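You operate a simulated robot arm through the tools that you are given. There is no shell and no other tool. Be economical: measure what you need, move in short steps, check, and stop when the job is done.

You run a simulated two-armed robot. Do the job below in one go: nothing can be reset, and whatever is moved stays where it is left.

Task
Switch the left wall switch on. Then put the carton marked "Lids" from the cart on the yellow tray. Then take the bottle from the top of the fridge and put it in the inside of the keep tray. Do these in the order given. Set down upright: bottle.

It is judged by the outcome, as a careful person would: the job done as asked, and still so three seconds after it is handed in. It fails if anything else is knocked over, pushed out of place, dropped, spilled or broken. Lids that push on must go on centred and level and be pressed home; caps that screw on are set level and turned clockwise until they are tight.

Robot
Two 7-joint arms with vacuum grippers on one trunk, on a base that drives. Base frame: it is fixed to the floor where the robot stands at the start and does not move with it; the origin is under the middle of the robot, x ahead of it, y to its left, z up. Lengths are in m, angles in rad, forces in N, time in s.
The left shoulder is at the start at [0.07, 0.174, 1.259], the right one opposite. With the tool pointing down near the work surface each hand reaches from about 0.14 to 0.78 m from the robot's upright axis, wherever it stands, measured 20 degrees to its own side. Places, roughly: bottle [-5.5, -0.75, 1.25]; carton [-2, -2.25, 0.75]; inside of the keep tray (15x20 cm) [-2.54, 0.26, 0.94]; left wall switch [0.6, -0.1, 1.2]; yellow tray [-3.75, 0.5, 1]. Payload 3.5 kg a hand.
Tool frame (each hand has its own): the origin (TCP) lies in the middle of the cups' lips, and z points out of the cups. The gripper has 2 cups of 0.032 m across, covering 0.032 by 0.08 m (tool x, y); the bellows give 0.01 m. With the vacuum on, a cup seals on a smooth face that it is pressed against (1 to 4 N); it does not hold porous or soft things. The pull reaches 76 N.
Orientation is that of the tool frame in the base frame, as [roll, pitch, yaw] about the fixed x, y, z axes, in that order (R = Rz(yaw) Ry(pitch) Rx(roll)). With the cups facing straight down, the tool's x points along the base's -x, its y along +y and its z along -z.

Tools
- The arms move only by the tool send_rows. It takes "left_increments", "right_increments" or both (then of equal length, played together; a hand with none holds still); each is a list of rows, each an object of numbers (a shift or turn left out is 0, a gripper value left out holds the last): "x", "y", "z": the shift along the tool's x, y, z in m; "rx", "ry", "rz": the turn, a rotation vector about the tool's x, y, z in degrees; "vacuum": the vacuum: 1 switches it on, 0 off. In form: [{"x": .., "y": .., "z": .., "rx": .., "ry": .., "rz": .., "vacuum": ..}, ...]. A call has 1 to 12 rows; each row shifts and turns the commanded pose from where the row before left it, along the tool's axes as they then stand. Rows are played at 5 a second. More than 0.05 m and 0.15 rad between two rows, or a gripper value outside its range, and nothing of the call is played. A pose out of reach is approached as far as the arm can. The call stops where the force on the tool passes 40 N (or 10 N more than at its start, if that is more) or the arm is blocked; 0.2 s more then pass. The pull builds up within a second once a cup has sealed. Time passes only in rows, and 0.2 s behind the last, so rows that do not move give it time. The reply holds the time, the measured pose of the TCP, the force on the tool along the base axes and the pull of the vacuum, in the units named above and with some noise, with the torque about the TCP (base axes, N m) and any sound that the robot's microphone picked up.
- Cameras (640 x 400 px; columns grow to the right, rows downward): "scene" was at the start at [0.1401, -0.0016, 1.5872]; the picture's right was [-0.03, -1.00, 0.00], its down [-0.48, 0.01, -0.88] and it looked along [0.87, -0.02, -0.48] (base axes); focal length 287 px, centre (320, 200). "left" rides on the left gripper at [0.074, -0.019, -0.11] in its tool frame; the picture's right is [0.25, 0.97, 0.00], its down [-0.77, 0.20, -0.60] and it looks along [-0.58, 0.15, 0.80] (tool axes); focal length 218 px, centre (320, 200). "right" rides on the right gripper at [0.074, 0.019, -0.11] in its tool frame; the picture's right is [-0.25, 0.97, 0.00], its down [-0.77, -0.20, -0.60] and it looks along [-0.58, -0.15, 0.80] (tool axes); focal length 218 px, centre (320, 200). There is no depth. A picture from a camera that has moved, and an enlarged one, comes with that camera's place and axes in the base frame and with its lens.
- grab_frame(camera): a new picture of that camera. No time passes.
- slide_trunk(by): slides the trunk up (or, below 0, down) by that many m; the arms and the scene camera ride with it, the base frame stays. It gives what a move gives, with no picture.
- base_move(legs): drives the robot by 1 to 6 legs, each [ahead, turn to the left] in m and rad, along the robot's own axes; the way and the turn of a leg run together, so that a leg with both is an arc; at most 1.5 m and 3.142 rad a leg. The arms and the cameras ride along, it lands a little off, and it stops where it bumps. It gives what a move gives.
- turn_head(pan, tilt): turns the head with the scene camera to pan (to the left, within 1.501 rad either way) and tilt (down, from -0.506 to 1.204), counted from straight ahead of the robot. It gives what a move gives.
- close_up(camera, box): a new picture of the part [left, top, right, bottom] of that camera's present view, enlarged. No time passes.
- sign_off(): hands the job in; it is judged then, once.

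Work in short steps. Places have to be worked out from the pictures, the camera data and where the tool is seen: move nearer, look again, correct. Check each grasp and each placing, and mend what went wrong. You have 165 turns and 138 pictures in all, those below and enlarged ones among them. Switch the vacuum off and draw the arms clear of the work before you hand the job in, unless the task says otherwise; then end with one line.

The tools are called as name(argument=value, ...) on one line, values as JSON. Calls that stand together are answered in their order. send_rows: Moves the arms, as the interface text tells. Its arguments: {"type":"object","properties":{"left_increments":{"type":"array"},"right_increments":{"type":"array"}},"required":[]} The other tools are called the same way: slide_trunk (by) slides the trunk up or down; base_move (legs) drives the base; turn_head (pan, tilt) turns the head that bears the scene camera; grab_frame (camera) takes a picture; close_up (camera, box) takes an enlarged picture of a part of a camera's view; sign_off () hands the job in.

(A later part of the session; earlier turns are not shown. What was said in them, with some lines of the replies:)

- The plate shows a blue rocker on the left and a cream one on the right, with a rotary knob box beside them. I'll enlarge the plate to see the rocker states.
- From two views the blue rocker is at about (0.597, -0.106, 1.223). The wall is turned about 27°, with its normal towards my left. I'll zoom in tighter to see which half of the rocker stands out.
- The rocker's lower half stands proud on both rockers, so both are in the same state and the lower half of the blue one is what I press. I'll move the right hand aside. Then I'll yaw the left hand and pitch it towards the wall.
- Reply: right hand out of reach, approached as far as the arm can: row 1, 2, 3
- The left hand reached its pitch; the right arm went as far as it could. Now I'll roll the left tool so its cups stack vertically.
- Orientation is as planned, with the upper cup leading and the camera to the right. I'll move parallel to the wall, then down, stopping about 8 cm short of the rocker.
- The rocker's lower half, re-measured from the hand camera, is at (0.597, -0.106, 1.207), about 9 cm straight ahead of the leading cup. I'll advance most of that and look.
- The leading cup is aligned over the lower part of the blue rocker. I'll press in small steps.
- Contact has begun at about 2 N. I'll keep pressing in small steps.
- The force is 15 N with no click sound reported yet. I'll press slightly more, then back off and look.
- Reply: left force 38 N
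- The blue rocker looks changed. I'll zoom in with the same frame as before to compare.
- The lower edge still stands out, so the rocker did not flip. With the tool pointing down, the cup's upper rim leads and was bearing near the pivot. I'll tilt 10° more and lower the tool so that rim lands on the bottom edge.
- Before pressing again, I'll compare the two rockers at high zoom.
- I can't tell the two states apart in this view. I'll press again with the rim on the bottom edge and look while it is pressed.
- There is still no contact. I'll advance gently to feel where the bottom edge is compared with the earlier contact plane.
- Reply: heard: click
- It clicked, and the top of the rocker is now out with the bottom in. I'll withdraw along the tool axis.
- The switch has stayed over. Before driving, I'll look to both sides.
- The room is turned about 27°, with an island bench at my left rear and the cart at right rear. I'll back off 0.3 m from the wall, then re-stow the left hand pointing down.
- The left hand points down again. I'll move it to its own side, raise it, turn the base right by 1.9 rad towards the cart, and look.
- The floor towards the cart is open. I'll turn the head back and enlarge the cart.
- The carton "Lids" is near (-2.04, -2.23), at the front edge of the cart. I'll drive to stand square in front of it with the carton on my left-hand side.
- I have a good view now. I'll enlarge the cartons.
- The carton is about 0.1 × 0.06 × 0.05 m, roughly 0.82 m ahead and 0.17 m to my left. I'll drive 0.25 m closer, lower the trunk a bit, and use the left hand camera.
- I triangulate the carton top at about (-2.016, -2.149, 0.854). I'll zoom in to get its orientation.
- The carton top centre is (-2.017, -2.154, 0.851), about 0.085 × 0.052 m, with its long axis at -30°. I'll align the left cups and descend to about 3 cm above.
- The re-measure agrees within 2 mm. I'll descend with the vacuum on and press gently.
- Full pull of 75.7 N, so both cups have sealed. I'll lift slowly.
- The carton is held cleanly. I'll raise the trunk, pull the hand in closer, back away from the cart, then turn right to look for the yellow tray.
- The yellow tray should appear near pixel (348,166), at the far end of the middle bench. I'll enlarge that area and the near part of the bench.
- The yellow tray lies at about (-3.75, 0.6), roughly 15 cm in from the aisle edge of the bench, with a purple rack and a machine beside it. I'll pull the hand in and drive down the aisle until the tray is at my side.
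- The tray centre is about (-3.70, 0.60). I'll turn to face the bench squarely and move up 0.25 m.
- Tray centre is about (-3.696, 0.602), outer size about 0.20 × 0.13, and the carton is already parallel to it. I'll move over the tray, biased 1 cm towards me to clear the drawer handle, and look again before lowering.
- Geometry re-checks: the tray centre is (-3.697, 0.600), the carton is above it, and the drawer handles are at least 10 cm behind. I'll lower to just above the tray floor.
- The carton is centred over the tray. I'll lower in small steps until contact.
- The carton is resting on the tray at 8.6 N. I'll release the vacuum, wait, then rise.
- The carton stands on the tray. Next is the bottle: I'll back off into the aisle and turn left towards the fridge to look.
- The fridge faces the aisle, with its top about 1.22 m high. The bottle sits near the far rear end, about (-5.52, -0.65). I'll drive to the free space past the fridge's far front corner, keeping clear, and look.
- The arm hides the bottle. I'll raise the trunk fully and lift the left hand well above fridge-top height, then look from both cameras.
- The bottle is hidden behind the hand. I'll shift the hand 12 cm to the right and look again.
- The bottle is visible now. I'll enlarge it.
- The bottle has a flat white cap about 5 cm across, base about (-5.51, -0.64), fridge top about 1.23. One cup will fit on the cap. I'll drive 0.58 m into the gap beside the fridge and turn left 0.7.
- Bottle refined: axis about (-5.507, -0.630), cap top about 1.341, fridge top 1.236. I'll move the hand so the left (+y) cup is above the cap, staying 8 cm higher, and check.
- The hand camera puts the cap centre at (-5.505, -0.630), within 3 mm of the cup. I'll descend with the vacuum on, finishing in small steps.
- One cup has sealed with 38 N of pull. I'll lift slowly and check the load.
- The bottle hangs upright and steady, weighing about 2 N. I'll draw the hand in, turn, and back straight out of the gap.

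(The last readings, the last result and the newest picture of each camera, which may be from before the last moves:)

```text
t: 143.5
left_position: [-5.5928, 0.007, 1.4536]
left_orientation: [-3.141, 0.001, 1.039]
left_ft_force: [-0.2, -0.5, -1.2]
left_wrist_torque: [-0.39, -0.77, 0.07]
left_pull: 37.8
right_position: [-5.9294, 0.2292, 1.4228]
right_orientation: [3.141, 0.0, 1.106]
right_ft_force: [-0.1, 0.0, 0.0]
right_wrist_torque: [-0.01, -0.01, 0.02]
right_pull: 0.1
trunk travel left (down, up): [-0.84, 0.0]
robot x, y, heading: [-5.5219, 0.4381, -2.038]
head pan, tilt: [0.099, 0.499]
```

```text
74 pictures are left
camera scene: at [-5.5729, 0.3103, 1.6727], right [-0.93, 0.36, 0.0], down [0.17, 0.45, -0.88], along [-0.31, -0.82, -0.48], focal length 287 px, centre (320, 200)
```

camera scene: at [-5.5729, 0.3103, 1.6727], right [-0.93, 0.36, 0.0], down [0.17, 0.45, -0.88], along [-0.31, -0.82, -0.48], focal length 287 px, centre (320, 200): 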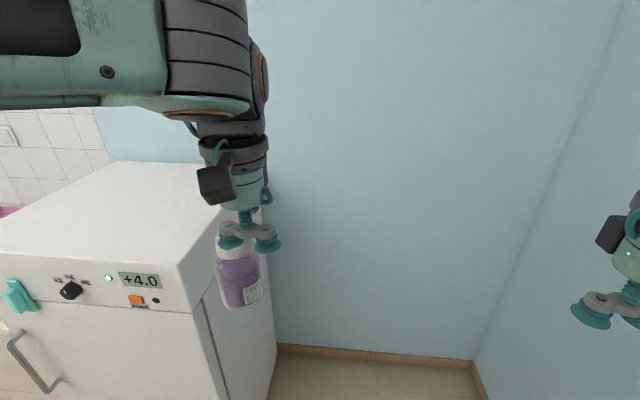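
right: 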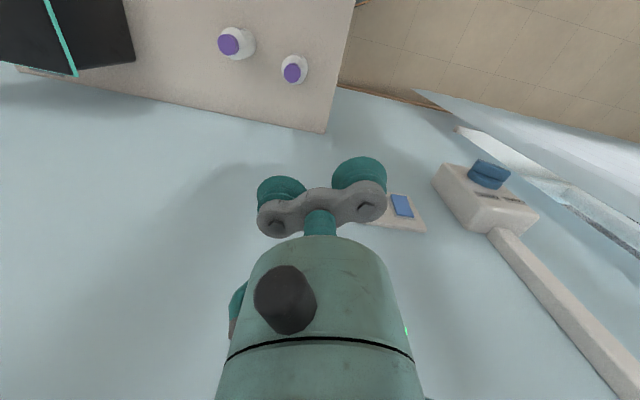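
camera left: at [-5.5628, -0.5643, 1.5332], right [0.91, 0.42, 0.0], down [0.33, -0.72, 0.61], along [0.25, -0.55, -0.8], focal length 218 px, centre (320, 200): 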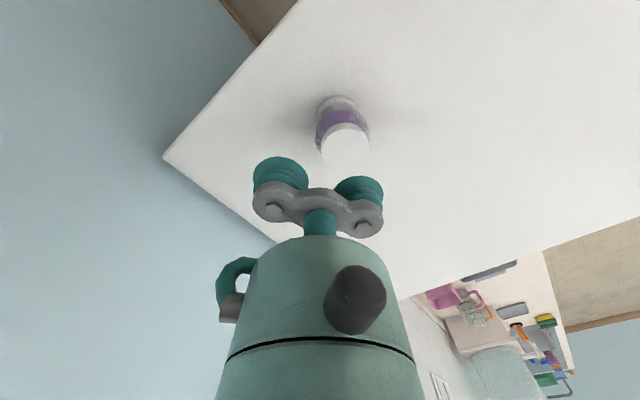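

Clear of the fridge, with the bottle steady. I'll drive back along the aisle to the near end of the bench and turn to face it.

base_move(legs=[[0, 1.603], [1.46, 0], [1.46, 0], [0, 1.0]])

turn_head(pan=0.3, tilt=0.6)

grab_frame(camera="scene")

```text
t: 163.9
left_position: [-2.6048, -0.528, 1.4542]
left_orientation: [3.14, 0.0, -2.684]
left_ft_force: [0.0, 0.5, -2.1]
left_wrist_torque: [0.69, 0.42, 0.06]
left_pull: 37.4
right_position: [-2.446, -0.8988, 1.4236]
right_orientation: [3.139, 0.001, -2.617]
right_ft_force: [-0.5, -0.5, -0.1]
right_wrist_torque: [0.03, 0.0, 0.01]
right_pull: 0.0
trunk travel left (down, up): [-0.84, 0.0]
robot x, y, heading: [-2.9044, -0.849, 0.526]
head pan, tilt: [0.099, 0.499]
```

```text
t: 164.6
left_position: [-2.6054, -0.5286, 1.4539]
left_orientation: [-3.141, 0.001, -2.685]
left_ft_force: [-0.4, 0.3, -1.1]
left_wrist_torque: [0.69, 0.43, 0.06]
left_pull: 38.1
right_position: [-2.446, -0.8981, 1.4237]
right_orientation: [-3.139, -0.001, -2.617]
right_ft_force: [0.3, -0.4, -0.3]
right_wrist_torque: [-0.04, -0.02, 0.0]
right_pull: 0.0
trunk travel left (down, up): [-0.84, 0.0]
robot x, y, heading: [-2.9009, -0.8488, 0.525]
head pan, tilt: [0.3, 0.6]
```

```text
73 pictures are left
camera scene: at [-2.8035, -0.7575, 1.6636], right [0.73, -0.68, 0.0], down [-0.38, -0.41, -0.83], along [0.56, 0.61, -0.56], focal length 287 px, centre (320, 200)
```

scene: 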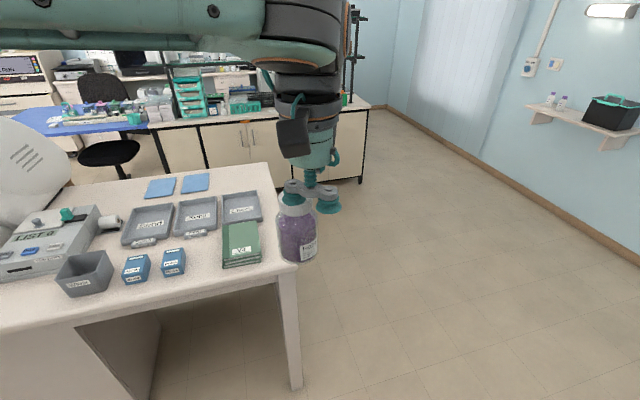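

I can see the three trays. I'll enlarge them to read the labels and locate the Keep tray.

close_up(camera="scene", box=[90, 160, 290, 290])

```text
3.08 times, centred on (190, 225) of scene
camera zoom: at [-2.8035, -0.7575, 1.6636], right [0.73, -0.68, 0.0], down [-0.38, -0.41, -0.83], along [0.56, 0.61, -0.56], focal length 884 px, centre (720, 123)
```

zoom: 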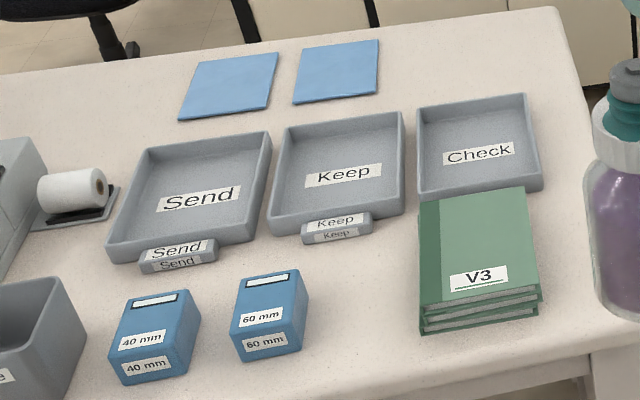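

The Keep tray is the middle one, centre about (-2.537, 0.277), roughly 0.16 × 0.22 with its long side running away from me. I'll turn square to the bench and move up to within reach.

base_move(legs=[[0, 0.579], [0.44, 0]])

turn_head(pan=0.0, tilt=0.7)

grab_frame(camera="scene")

grab_frame(camera="left")

```text
t: 168.9
left_position: [-2.634, -0.0223, 1.4544]
left_orientation: [3.14, 0.001, -2.101]
left_ft_force: [-0.2, 0.4, -2.3]
left_wrist_torque: [0.34, 0.75, 0.05]
left_pull: 38.1
right_position: [-2.2953, -0.2413, 1.4233]
right_orientation: [-3.141, 0.002, -2.031]
right_ft_force: [0.3, 0.2, 0.4]
right_wrist_torque: [0.0, -0.04, 0.01]
right_pull: 0.0
trunk travel left (down, up): [-0.84, 0.0]
robot x, y, heading: [-2.7066, -0.4519, 1.114]
head pan, tilt: [0.3, 0.6]
```

```text
t: 169.7
left_position: [-2.6325, -0.0187, 1.4542]
left_orientation: [3.141, -0.001, -2.1]
left_ft_force: [0.4, 0.1, -1.8]
left_wrist_torque: [0.34, 0.73, 0.04]
left_pull: 37.7
right_position: [-2.2942, -0.2386, 1.423]
right_orientation: [3.141, -0.001, -2.031]
right_ft_force: [-0.8, -0.4, 0.1]
right_wrist_torque: [0.01, 0.02, 0.03]
right_pull: 0.0
trunk travel left (down, up): [-0.84, 0.0]
robot x, y, heading: [-2.7045, -0.4524, 1.111]
head pan, tilt: [0.0, 0.7]
```

```text
71 pictures are left
camera scene: at [-2.6473, -0.3293, 1.6549], right [0.9, -0.44, 0.0], down [-0.29, -0.58, -0.76], along [0.34, 0.69, -0.64], focal length 287 px, centre (320, 200)
```

scene: 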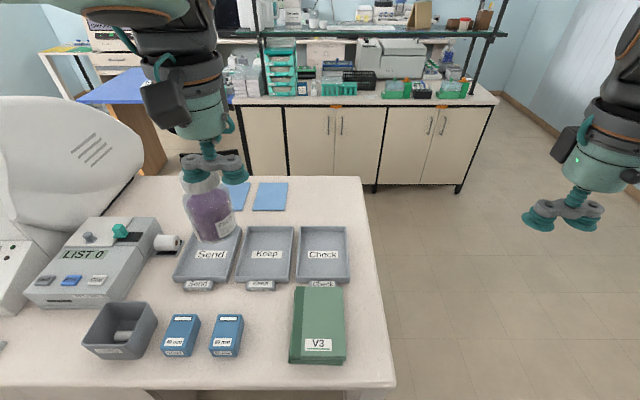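

```text
70 pictures are left
camera left: at [-2.653, -0.0925, 1.5631], right [-0.96, 0.27, 0.0], down [0.21, 0.77, 0.6], along [0.16, 0.58, -0.8], focal length 218 px, centre (320, 200)
```

left: 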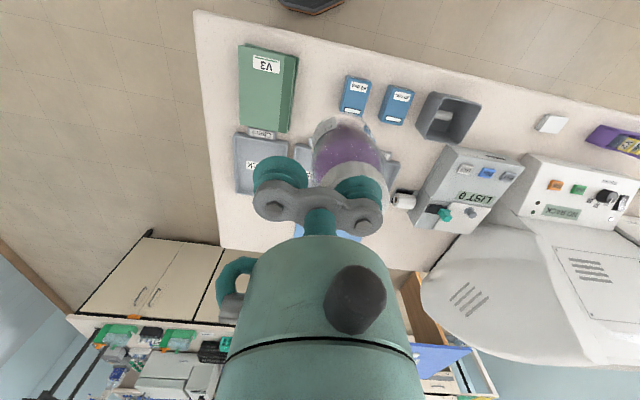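

I'll enlarge the Keep tray to re-measure its corners from here.

close_up(camera="scene", box=[170, 210, 350, 310])

```text
3.56 times, centred on (260, 260) of scene
camera zoom: at [-2.6473, -0.3293, 1.6549], right [0.9, -0.44, 0.0], down [-0.29, -0.58, -0.76], along [0.34, 0.69, -0.64], focal length 1022 px, centre (533, -13)
```

zoom: 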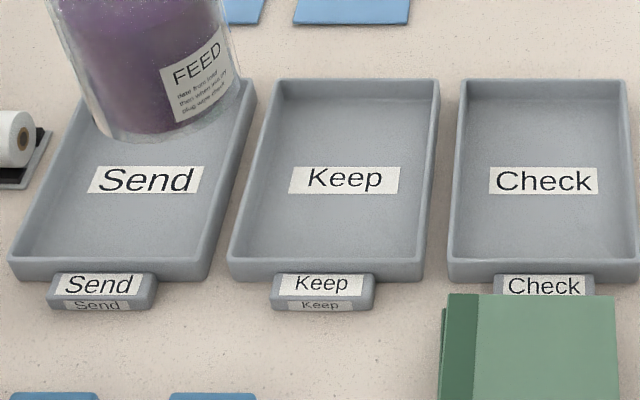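

Two views agree on the Keep tray centre (-2.539, 0.276). I'll aim for 3 cm nearer to me, well inside the rim. I'll lower the trunk 0.2 and carry the bottle over at a safe height.

slide_trunk(by=-0.2)

send_rows(left_increments=[{"x": -0.03, "y": 0.01}, {"x": -0.04, "y": 0.01}, {"x": -0.04, "y": 0.01}, {"x": -0.04, "y": 0.012}, {"x": -0.04}, {"x": -0.04}, {"x": -0.03}, {"x": -0.0115}, {}])

grab_frame(camera="scene")

grab_frame(camera="left")

```text
t: 171.9
left_position: [-2.6334, -0.0194, 1.2539]
left_orientation: [-3.141, 0.001, -2.101]
left_ft_force: [-0.3, -0.3, -1.7]
left_wrist_torque: [0.34, 0.74, 0.04]
left_pull: 37.8
right_position: [-2.2958, -0.2396, 1.2248]
right_orientation: [3.141, 0.0, -2.031]
right_ft_force: [-0.2, 0.5, 0.2]
right_wrist_torque: [0.01, 0.04, 0.0]
right_pull: 0.0
trunk travel left (down, up): [-0.64, 0.2]
robot x, y, heading: [-2.7061, -0.4527, 1.112]
head pan, tilt: [0.0, 0.7]
```

```text
t: 173.5
left_position: [-2.535, 0.2304, 1.2516]
left_orientation: [3.138, 0.028, -2.113]
left_ft_force: [20.5, 26.3, -77.0]
left_wrist_torque: [2.81, 0.57, 0.72]
left_pull: 37.7
left hand out of reach, approached as far as the arm can: row 8
right_position: [-2.2939, -0.2377, 1.224]
right_orientation: [3.141, -0.001, -2.03]
right_ft_force: [0.0, 0.0, -0.1]
right_wrist_torque: [-0.03, -0.01, 0.0]
right_pull: 0.0
trunk travel left (down, up): [-0.64, 0.2]
robot x, y, heading: [-2.7084, -0.4524, 1.113]
head pan, tilt: [0.0, 0.7]
stopped in row 8 (left hand): the force on the tool passed its limit at 256 N (the readings are from after the stop); the commanded pose is now the measured one
```

```text
68 pictures are left
camera scene: at [-2.6468, -0.3273, 1.4547], right [0.9, -0.44, 0.0], down [-0.29, -0.58, -0.76], along [0.34, 0.68, -0.65], focal length 287 px, centre (320, 200)
```

scene: 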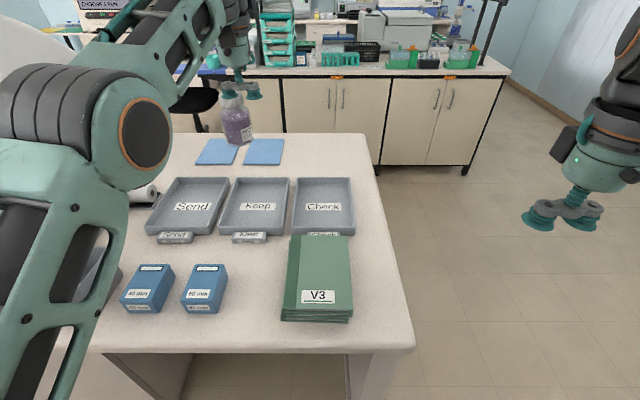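

```text
67 pictures are left
camera left: at [-2.5581, 0.1538, 1.3595], right [-0.96, 0.28, 0.0], down [0.22, 0.75, 0.63], along [0.18, 0.6, -0.78], focal length 218 px, centre (320, 200)
```

left: 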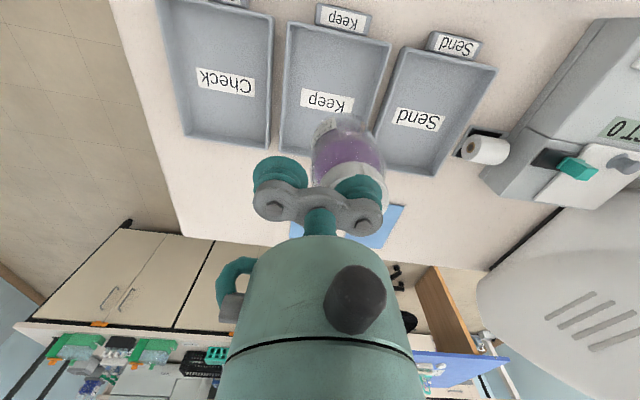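

The force limit tripped at the edge of reach, but the bottle is still held. I'll pause to see whether the force is a transient or a contact.

send_rows(left_increments=[{}, {}, {}])

close_up(camera="scene", box=[180, 50, 300, 170])

```text
t: 173.8
left_position: [-2.5353, 0.2285, 1.2519]
left_orientation: [3.137, 0.033, -2.113]
left_ft_force: [9.7, 14.0, -40.6]
left_wrist_torque: [1.68, 0.48, 0.27]
left_pull: 38.0
right_position: [-2.2963, -0.2397, 1.2237]
right_orientation: [-3.141, 0.001, -2.032]
right_ft_force: [-0.1, 0.8, 0.2]
right_wrist_torque: [-0.01, -0.01, 0.03]
right_pull: 0.1
trunk travel left (down, up): [-0.64, 0.2]
robot x, y, heading: [-2.7059, -0.4525, 1.109]
head pan, tilt: [0.0, 0.7]
stopped in row 1 (left hand): the force on the tool passed its limit at 97 N (the readings are from after the stop); the commanded pose is now the measured one
```

```text
3.33 times, centred on (240, 110) of scene
camera zoom: at [-2.6477, -0.3303, 1.4551], right [0.9, -0.45, 0.0], down [-0.29, -0.58, -0.76], along [0.34, 0.69, -0.64], focal length 958 px, centre (587, 500)
```

zoom: 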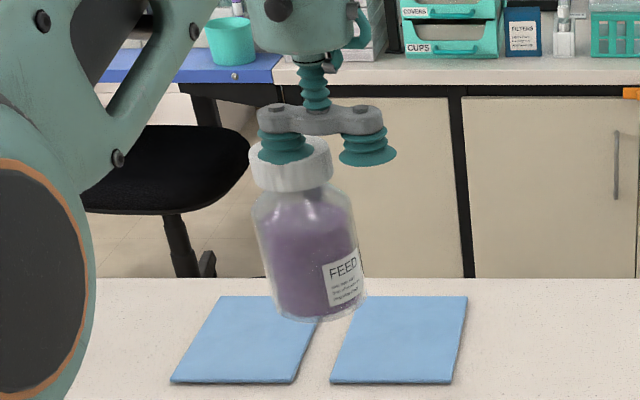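

The force is decaying and no contact is visible, so this is probably arm-limit shake. I'll wait once more.

send_rows(left_increments=[{}, {}])

close_up(camera="scene", box=[180, 50, 300, 170])

```text
t: 174.3
left_position: [-2.5355, 0.2282, 1.2527]
left_orientation: [3.134, 0.034, -2.111]
left_ft_force: [6.2, 9.0, -25.2]
left_wrist_torque: [1.11, 0.55, 0.2]
left_pull: 37.6
right_position: [-2.2944, -0.2403, 1.2237]
right_orientation: [-3.141, 0.0, -2.032]
right_ft_force: [0.9, -0.4, -0.8]
right_wrist_torque: [0.02, 0.0, -0.01]
right_pull: 0.1
trunk travel left (down, up): [-0.64, 0.2]
robot x, y, heading: [-2.7072, -0.4516, 1.111]
head pan, tilt: [0.0, 0.7]
stopped in row 2 (left hand): the force on the tool passed its limit at 56 N (the readings are from after the stop); the commanded pose is now the measured one
```

```text
3.33 times, centred on (240, 110) of scene
camera zoom: at [-2.6478, -0.3306, 1.4551], right [0.9, -0.44, 0.0], down [-0.29, -0.58, -0.77], along [0.34, 0.69, -0.64], focal length 958 px, centre (587, 500)
```

zoom: 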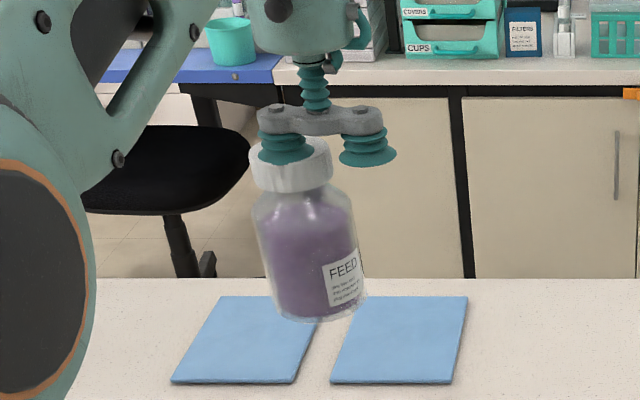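

The force keeps decaying with the arm at full stretch. I'll retract slightly and let it settle; reach improves lower down.

send_rows(left_increments=[{"x": 0.01}, {"x": 0.015}, {"x": 0.015}, {}, {}])

```text
t: 175.5
left_position: [-2.5564, 0.1949, 1.2527]
left_orientation: [3.137, 0.033, -2.111]
left_ft_force: [0.1, 0.0, -1.5]
left_wrist_torque: [0.31, 0.76, 0.08]
left_pull: 37.8
right_position: [-2.294, -0.2399, 1.2232]
right_orientation: [-3.141, 0.001, -2.03]
right_ft_force: [-0.6, 0.3, -0.8]
right_wrist_torque: [0.04, 0.02, 0.01]
right_pull: 0.1
trunk travel left (down, up): [-0.64, 0.2]
robot x, y, heading: [-2.7063, -0.4528, 1.108]
head pan, tilt: [0.0, 0.7]
```

Forces are back to normal. I'll level the tool (1.9°) and descend 10 cm, still well above the rims.

send_rows(left_increments=[{"ry": 1.9}, {"z": 0.03}, {"z": 0.04}, {"z": 0.03}, {}])

grab_frame(camera="scene")

grab_frame(camera="left")

```text
t: 176.7
left_position: [-2.5569, 0.1944, 1.1513]
left_orientation: [3.138, -0.001, -2.11]
left_ft_force: [0.4, -1.0, -2.0]
left_wrist_torque: [0.34, 0.7, 0.09]
left_pull: 38.0
right_position: [-2.2957, -0.24, 1.2233]
right_orientation: [3.141, 0.001, -2.031]
right_ft_force: [0.1, -0.3, 0.7]
right_wrist_torque: [0.01, 0.03, -0.01]
right_pull: 0.1
trunk travel left (down, up): [-0.64, 0.2]
robot x, y, heading: [-2.7056, -0.4556, 1.108]
head pan, tilt: [0.0, 0.7]
```

```text
64 pictures are left
camera scene: at [-2.6477, -0.3303, 1.455], right [0.9, -0.44, 0.0], down [-0.29, -0.58, -0.77], along [0.34, 0.69, -0.64], focal length 287 px, centre (320, 200)
```

scene: 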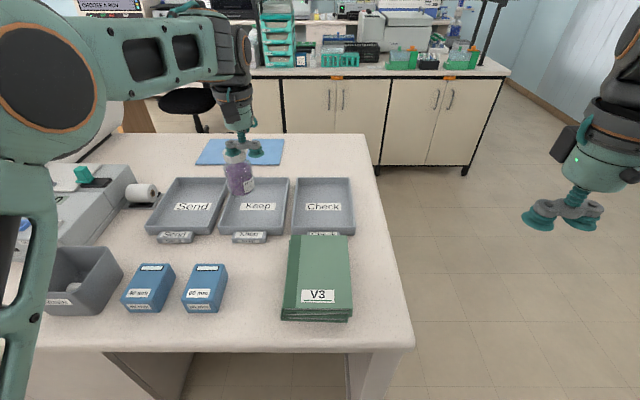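

```text
63 pictures are left
camera left: at [-2.5783, 0.1205, 1.2615], right [-0.96, 0.28, 0.0], down [0.23, 0.76, 0.6], along [0.17, 0.58, -0.8], focal length 218 px, centre (320, 200)
```

left: 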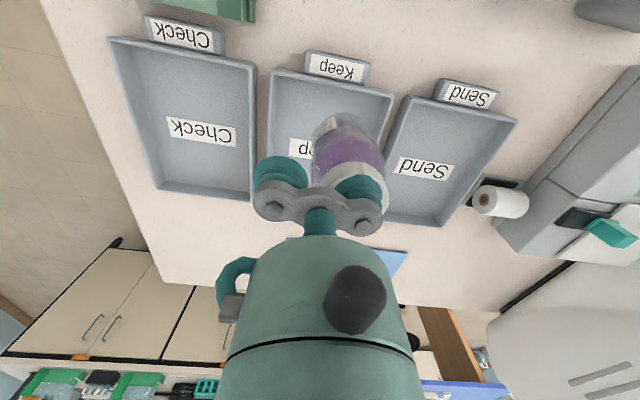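

The bottle is about 5 cm short of the target (near the tray's front rim). I'll go down 4 cm more and then forward in small steps.

send_rows(left_increments=[{"z": 0.02}, {"z": 0.02}, {"x": -0.012}, {"x": -0.012}, {"x": -0.012}, {"x": -0.01}, {}])

close_up(camera="scene", box=[190, 110, 310, 250])

grab_frame(camera="left")

```text
t: 178.3
left_position: [-2.5337, 0.2326, 1.1141]
left_orientation: [3.137, -0.003, -2.112]
left_ft_force: [0.2, -0.2, -1.4]
left_wrist_torque: [0.33, 0.73, 0.01]
left_pull: 37.9
right_position: [-2.2946, -0.2414, 1.2239]
right_orientation: [-3.141, 0.002, -2.033]
right_ft_force: [-0.6, -0.5, 0.1]
right_wrist_torque: [0.01, -0.02, 0.01]
right_pull: 0.1
trunk travel left (down, up): [-0.64, 0.2]
robot x, y, heading: [-2.7065, -0.449, 1.111]
head pan, tilt: [0.0, 0.7]
```

```text
2.86 times, centred on (250, 180) of scene
camera zoom: at [-2.6478, -0.3301, 1.455], right [0.9, -0.44, 0.0], down [-0.29, -0.58, -0.77], along [0.34, 0.69, -0.64], focal length 821 px, centre (520, 257)
```

zoom: 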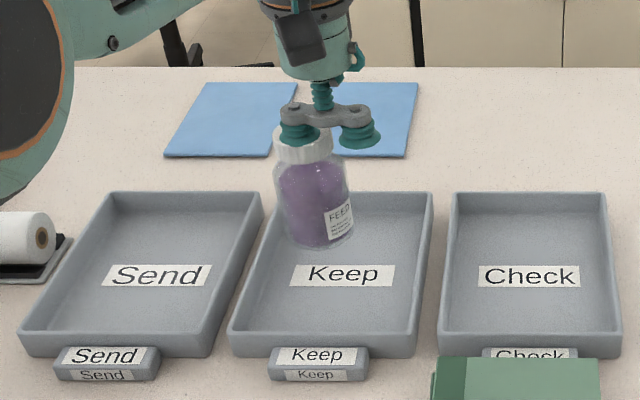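

```text
61 pictures are left
camera left: at [-2.5548, 0.1595, 1.2221], right [-0.96, 0.28, 0.0], down [0.23, 0.76, 0.6], along [0.17, 0.58, -0.8], focal length 218 px, centre (320, 200)
```

left: 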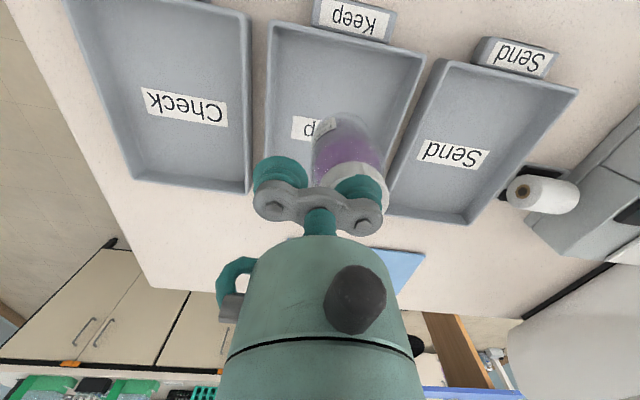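

The bottle axis is at (-2.554, 0.245), laterally centred and upright. I'll lower it, slowing near the tray floor.

send_rows(left_increments=[{"z": 0.025}, {"z": 0.02}, {"z": 0.008}, {}])

close_up(camera="scene", box=[190, 110, 310, 250])

```text
t: 179.3
left_position: [-2.5332, 0.2335, 1.06]
left_orientation: [3.138, -0.003, -2.11]
left_ft_force: [0.8, -0.2, -1.1]
left_wrist_torque: [0.35, 0.71, 0.04]
left_pull: 37.4
right_position: [-2.295, -0.2406, 1.2242]
right_orientation: [-3.141, 0.002, -2.032]
right_ft_force: [-0.4, -0.4, 0.7]
right_wrist_torque: [0.0, -0.02, -0.03]
right_pull: 0.0
trunk travel left (down, up): [-0.64, 0.2]
robot x, y, heading: [-2.7066, -0.4505, 1.11]
head pan, tilt: [0.0, 0.7]
```

```text
2.86 times, centred on (250, 180) of scene
camera zoom: at [-2.6475, -0.3298, 1.455], right [0.9, -0.44, 0.0], down [-0.29, -0.58, -0.76], along [0.34, 0.68, -0.64], focal length 821 px, centre (520, 257)
```

zoom: 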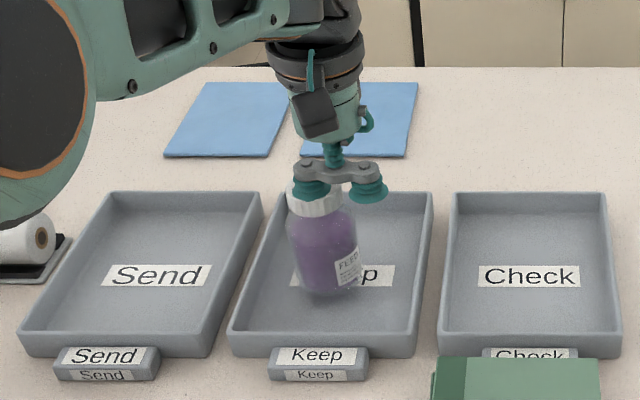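

It is hovering just over the tray floor. I'll lower in 3 mm steps until the load comes off.

send_rows(left_increments=[{"z": 0.004}, {"z": 0.004}, {"z": 0.003}])

```text
t: 180.1
left_position: [-2.5327, 0.2345, 1.0489]
left_orientation: [3.138, -0.003, -2.115]
left_ft_force: [0.1, 0.2, -2.2]
left_wrist_torque: [0.34, 0.74, 0.07]
left_pull: 37.9
right_position: [-2.2946, -0.2399, 1.2233]
right_orientation: [3.142, 0.0, -2.032]
right_ft_force: [-0.8, -0.3, 0.8]
right_wrist_torque: [0.03, 0.01, 0.02]
right_pull: 0.0
trunk travel left (down, up): [-0.64, 0.2]
robot x, y, heading: [-2.7062, -0.4533, 1.107]
head pan, tilt: [0.0, 0.7]
```

send_rows(left_increments=[{"z": 0.003}, {"z": 0.003}])

send_rows(left_increments=[{"z": 0.002}, {}])

```text
t: 180.7
left_position: [-2.5337, 0.2327, 1.046]
left_orientation: [3.137, 0.003, -2.111]
left_ft_force: [1.2, -2.2, 15.8]
left_wrist_torque: [0.63, 1.0, 0.15]
left_pull: 38.1
right_position: [-2.2957, -0.2438, 1.2242]
right_orientation: [3.14, 0.004, -2.031]
right_ft_force: [0.1, -0.3, 0.1]
right_wrist_torque: [-0.01, 0.02, 0.0]
right_pull: 0.1
trunk travel left (down, up): [-0.64, 0.2]
robot x, y, heading: [-2.708, -0.4525, 1.111]
head pan, tilt: [0.0, 0.7]
```

```text
t: 181.3
left_position: [-2.5329, 0.2328, 1.0421]
left_orientation: [3.135, 0.002, -2.111]
left_ft_force: [3.8, 3.4, 24.5]
left_wrist_torque: [0.64, 1.02, 0.0]
left_pull: 37.8
right_position: [-2.2941, -0.2432, 1.2236]
right_orientation: [3.139, 0.003, -2.032]
right_ft_force: [-0.5, 0.1, 0.3]
right_wrist_torque: [0.0, 0.04, 0.02]
right_pull: 0.0
trunk travel left (down, up): [-0.64, 0.2]
robot x, y, heading: [-2.7065, -0.45, 1.115]
head pan, tilt: [0.0, 0.7]
```

The bottle is seated and now over-pressed at 24 N. I'll ease up 4 mm, release the vacuum, and wait.

send_rows(left_increments=[{"z": -0.003}, {"z": -0.002}, {"vacuum": 0}, {}, {}, {}, {}, {}])

close_up(camera="scene", box=[190, 110, 310, 250])

```text
t: 183.1
left_position: [-2.5342, 0.2347, 1.0463]
left_orientation: [3.139, -0.001, -2.112]
left_ft_force: [-0.8, -0.2, 0.4]
left_wrist_torque: [0.02, 0.01, -0.02]
left_pull: 0.1
right_position: [-2.2945, -0.2394, 1.2235]
right_orientation: [-3.141, 0.002, -2.032]
right_ft_force: [0.8, 0.0, -0.3]
right_wrist_torque: [0.01, 0.01, -0.04]
right_pull: 0.0
trunk travel left (down, up): [-0.64, 0.2]
robot x, y, heading: [-2.7047, -0.451, 1.108]
head pan, tilt: [0.0, 0.7]
```

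```text
2.86 times, centred on (250, 180) of scene
camera zoom: at [-2.6476, -0.3299, 1.455], right [0.9, -0.44, 0.0], down [-0.29, -0.58, -0.76], along [0.34, 0.69, -0.64], focal length 821 px, centre (520, 257)
```

zoom: 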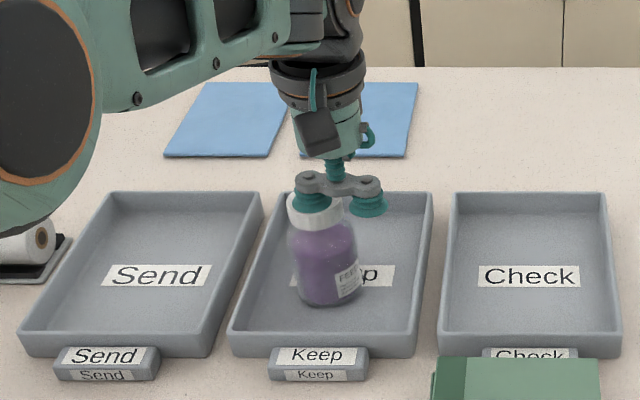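

Released and standing. I'll rise straight up 9 cm, then draw back towards me.

send_rows(left_increments=[{"z": -0.005}, {"z": -0.015}, {"z": -0.035}, {"z": -0.04}, {"x": 0.03}, {"x": 0.04, "z": -0.02}, {"x": 0.04, "z": -0.03}, {"x": 0.04, "z": -0.03}, {"x": 0.04}, {"x": 0.04}])

grab_frame(camera="scene")

close_up(camera="scene", box=[190, 130, 310, 250])

```text
t: 185.3
left_position: [-2.6528, 0.0361, 1.2203]
left_orientation: [3.138, -0.001, -2.113]
left_ft_force: [0.0, -0.7, 0.1]
left_wrist_torque: [0.01, -0.03, 0.02]
left_pull: 0.1
right_position: [-2.2982, -0.2395, 1.2242]
right_orientation: [-3.139, 0.0, -2.03]
right_ft_force: [0.3, 0.6, 0.8]
right_wrist_torque: [0.01, -0.01, 0.03]
right_pull: 0.0
trunk travel left (down, up): [-0.64, 0.2]
robot x, y, heading: [-2.7086, -0.4529, 1.107]
head pan, tilt: [0.0, 0.7]
```

```text
58 pictures are left
camera scene: at [-2.6504, -0.33, 1.4551], right [0.9, -0.44, 0.0], down [-0.29, -0.58, -0.77], along [0.34, 0.69, -0.64], focal length 287 px, centre (320, 200)
```

scene: 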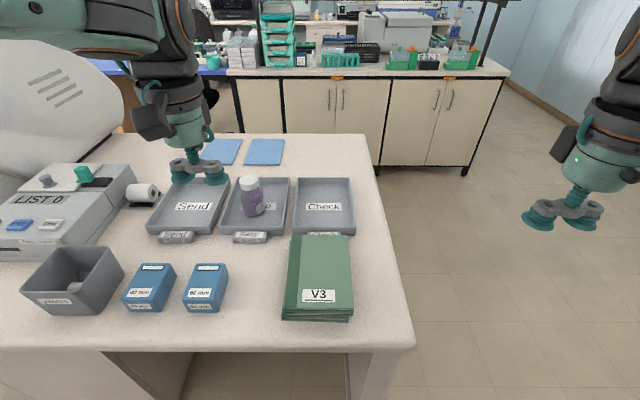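

```text
3.33 times, centred on (250, 190) of scene
camera zoom: at [-2.6504, -0.33, 1.4551], right [0.9, -0.44, 0.0], down [-0.29, -0.58, -0.77], along [0.34, 0.69, -0.64], focal length 958 px, centre (553, 233)
```

zoom: 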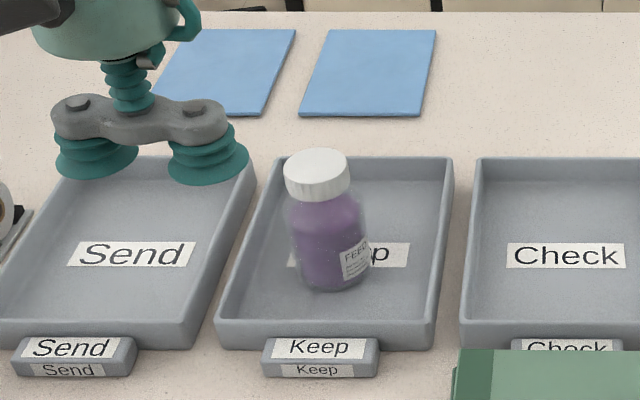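

The bottle stands upright inside the Keep tray and nothing else has moved. I'll back the robot clear of the bench, then hand in.

base_move(legs=[[-0.35, 0]])

grab_frame(camera="scene")

```text
t: 187.5
left_position: [-2.8049, -0.2734, 1.2213]
left_orientation: [3.14, -0.002, -2.115]
left_ft_force: [-0.2, 0.8, 0.7]
left_wrist_torque: [0.03, 0.01, -0.01]
left_pull: 0.0
right_position: [-2.4498, -0.5528, 1.2237]
right_orientation: [-3.141, 0.0, -2.034]
right_ft_force: [-0.7, 1.0, -0.5]
right_wrist_torque: [-0.01, -0.01, -0.02]
right_pull: 0.0
trunk travel left (down, up): [-0.64, 0.2]
robot x, y, heading: [-2.8608, -0.7616, 1.106]
head pan, tilt: [0.0, 0.7]
```

```text
56 pictures are left
camera scene: at [-2.8023, -0.6407, 1.4549], right [0.89, -0.45, 0.0], down [-0.29, -0.58, -0.76], along [0.34, 0.68, -0.64], focal length 287 px, centre (320, 200)
```

scene: 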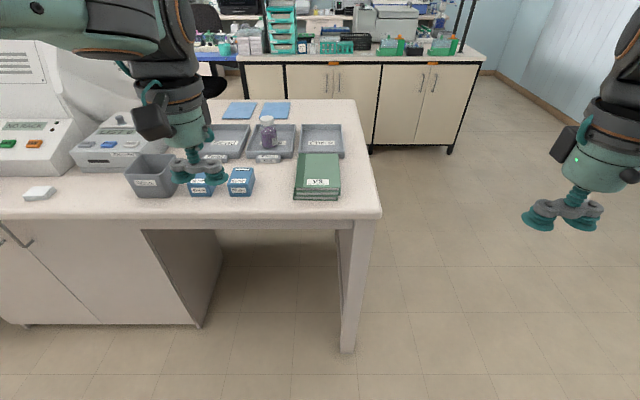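

All three steps are done, the vacuum is off and the arms are clear, so I'm handing in.

sign_off()

```text
The job is handed in.
```

I flipped the left wall switch (it clicked and stayed over; I took that position as "on"), set the "Lids" carton on the yellow tray, stood the bottle upright in the keep tray, and handed the job in.
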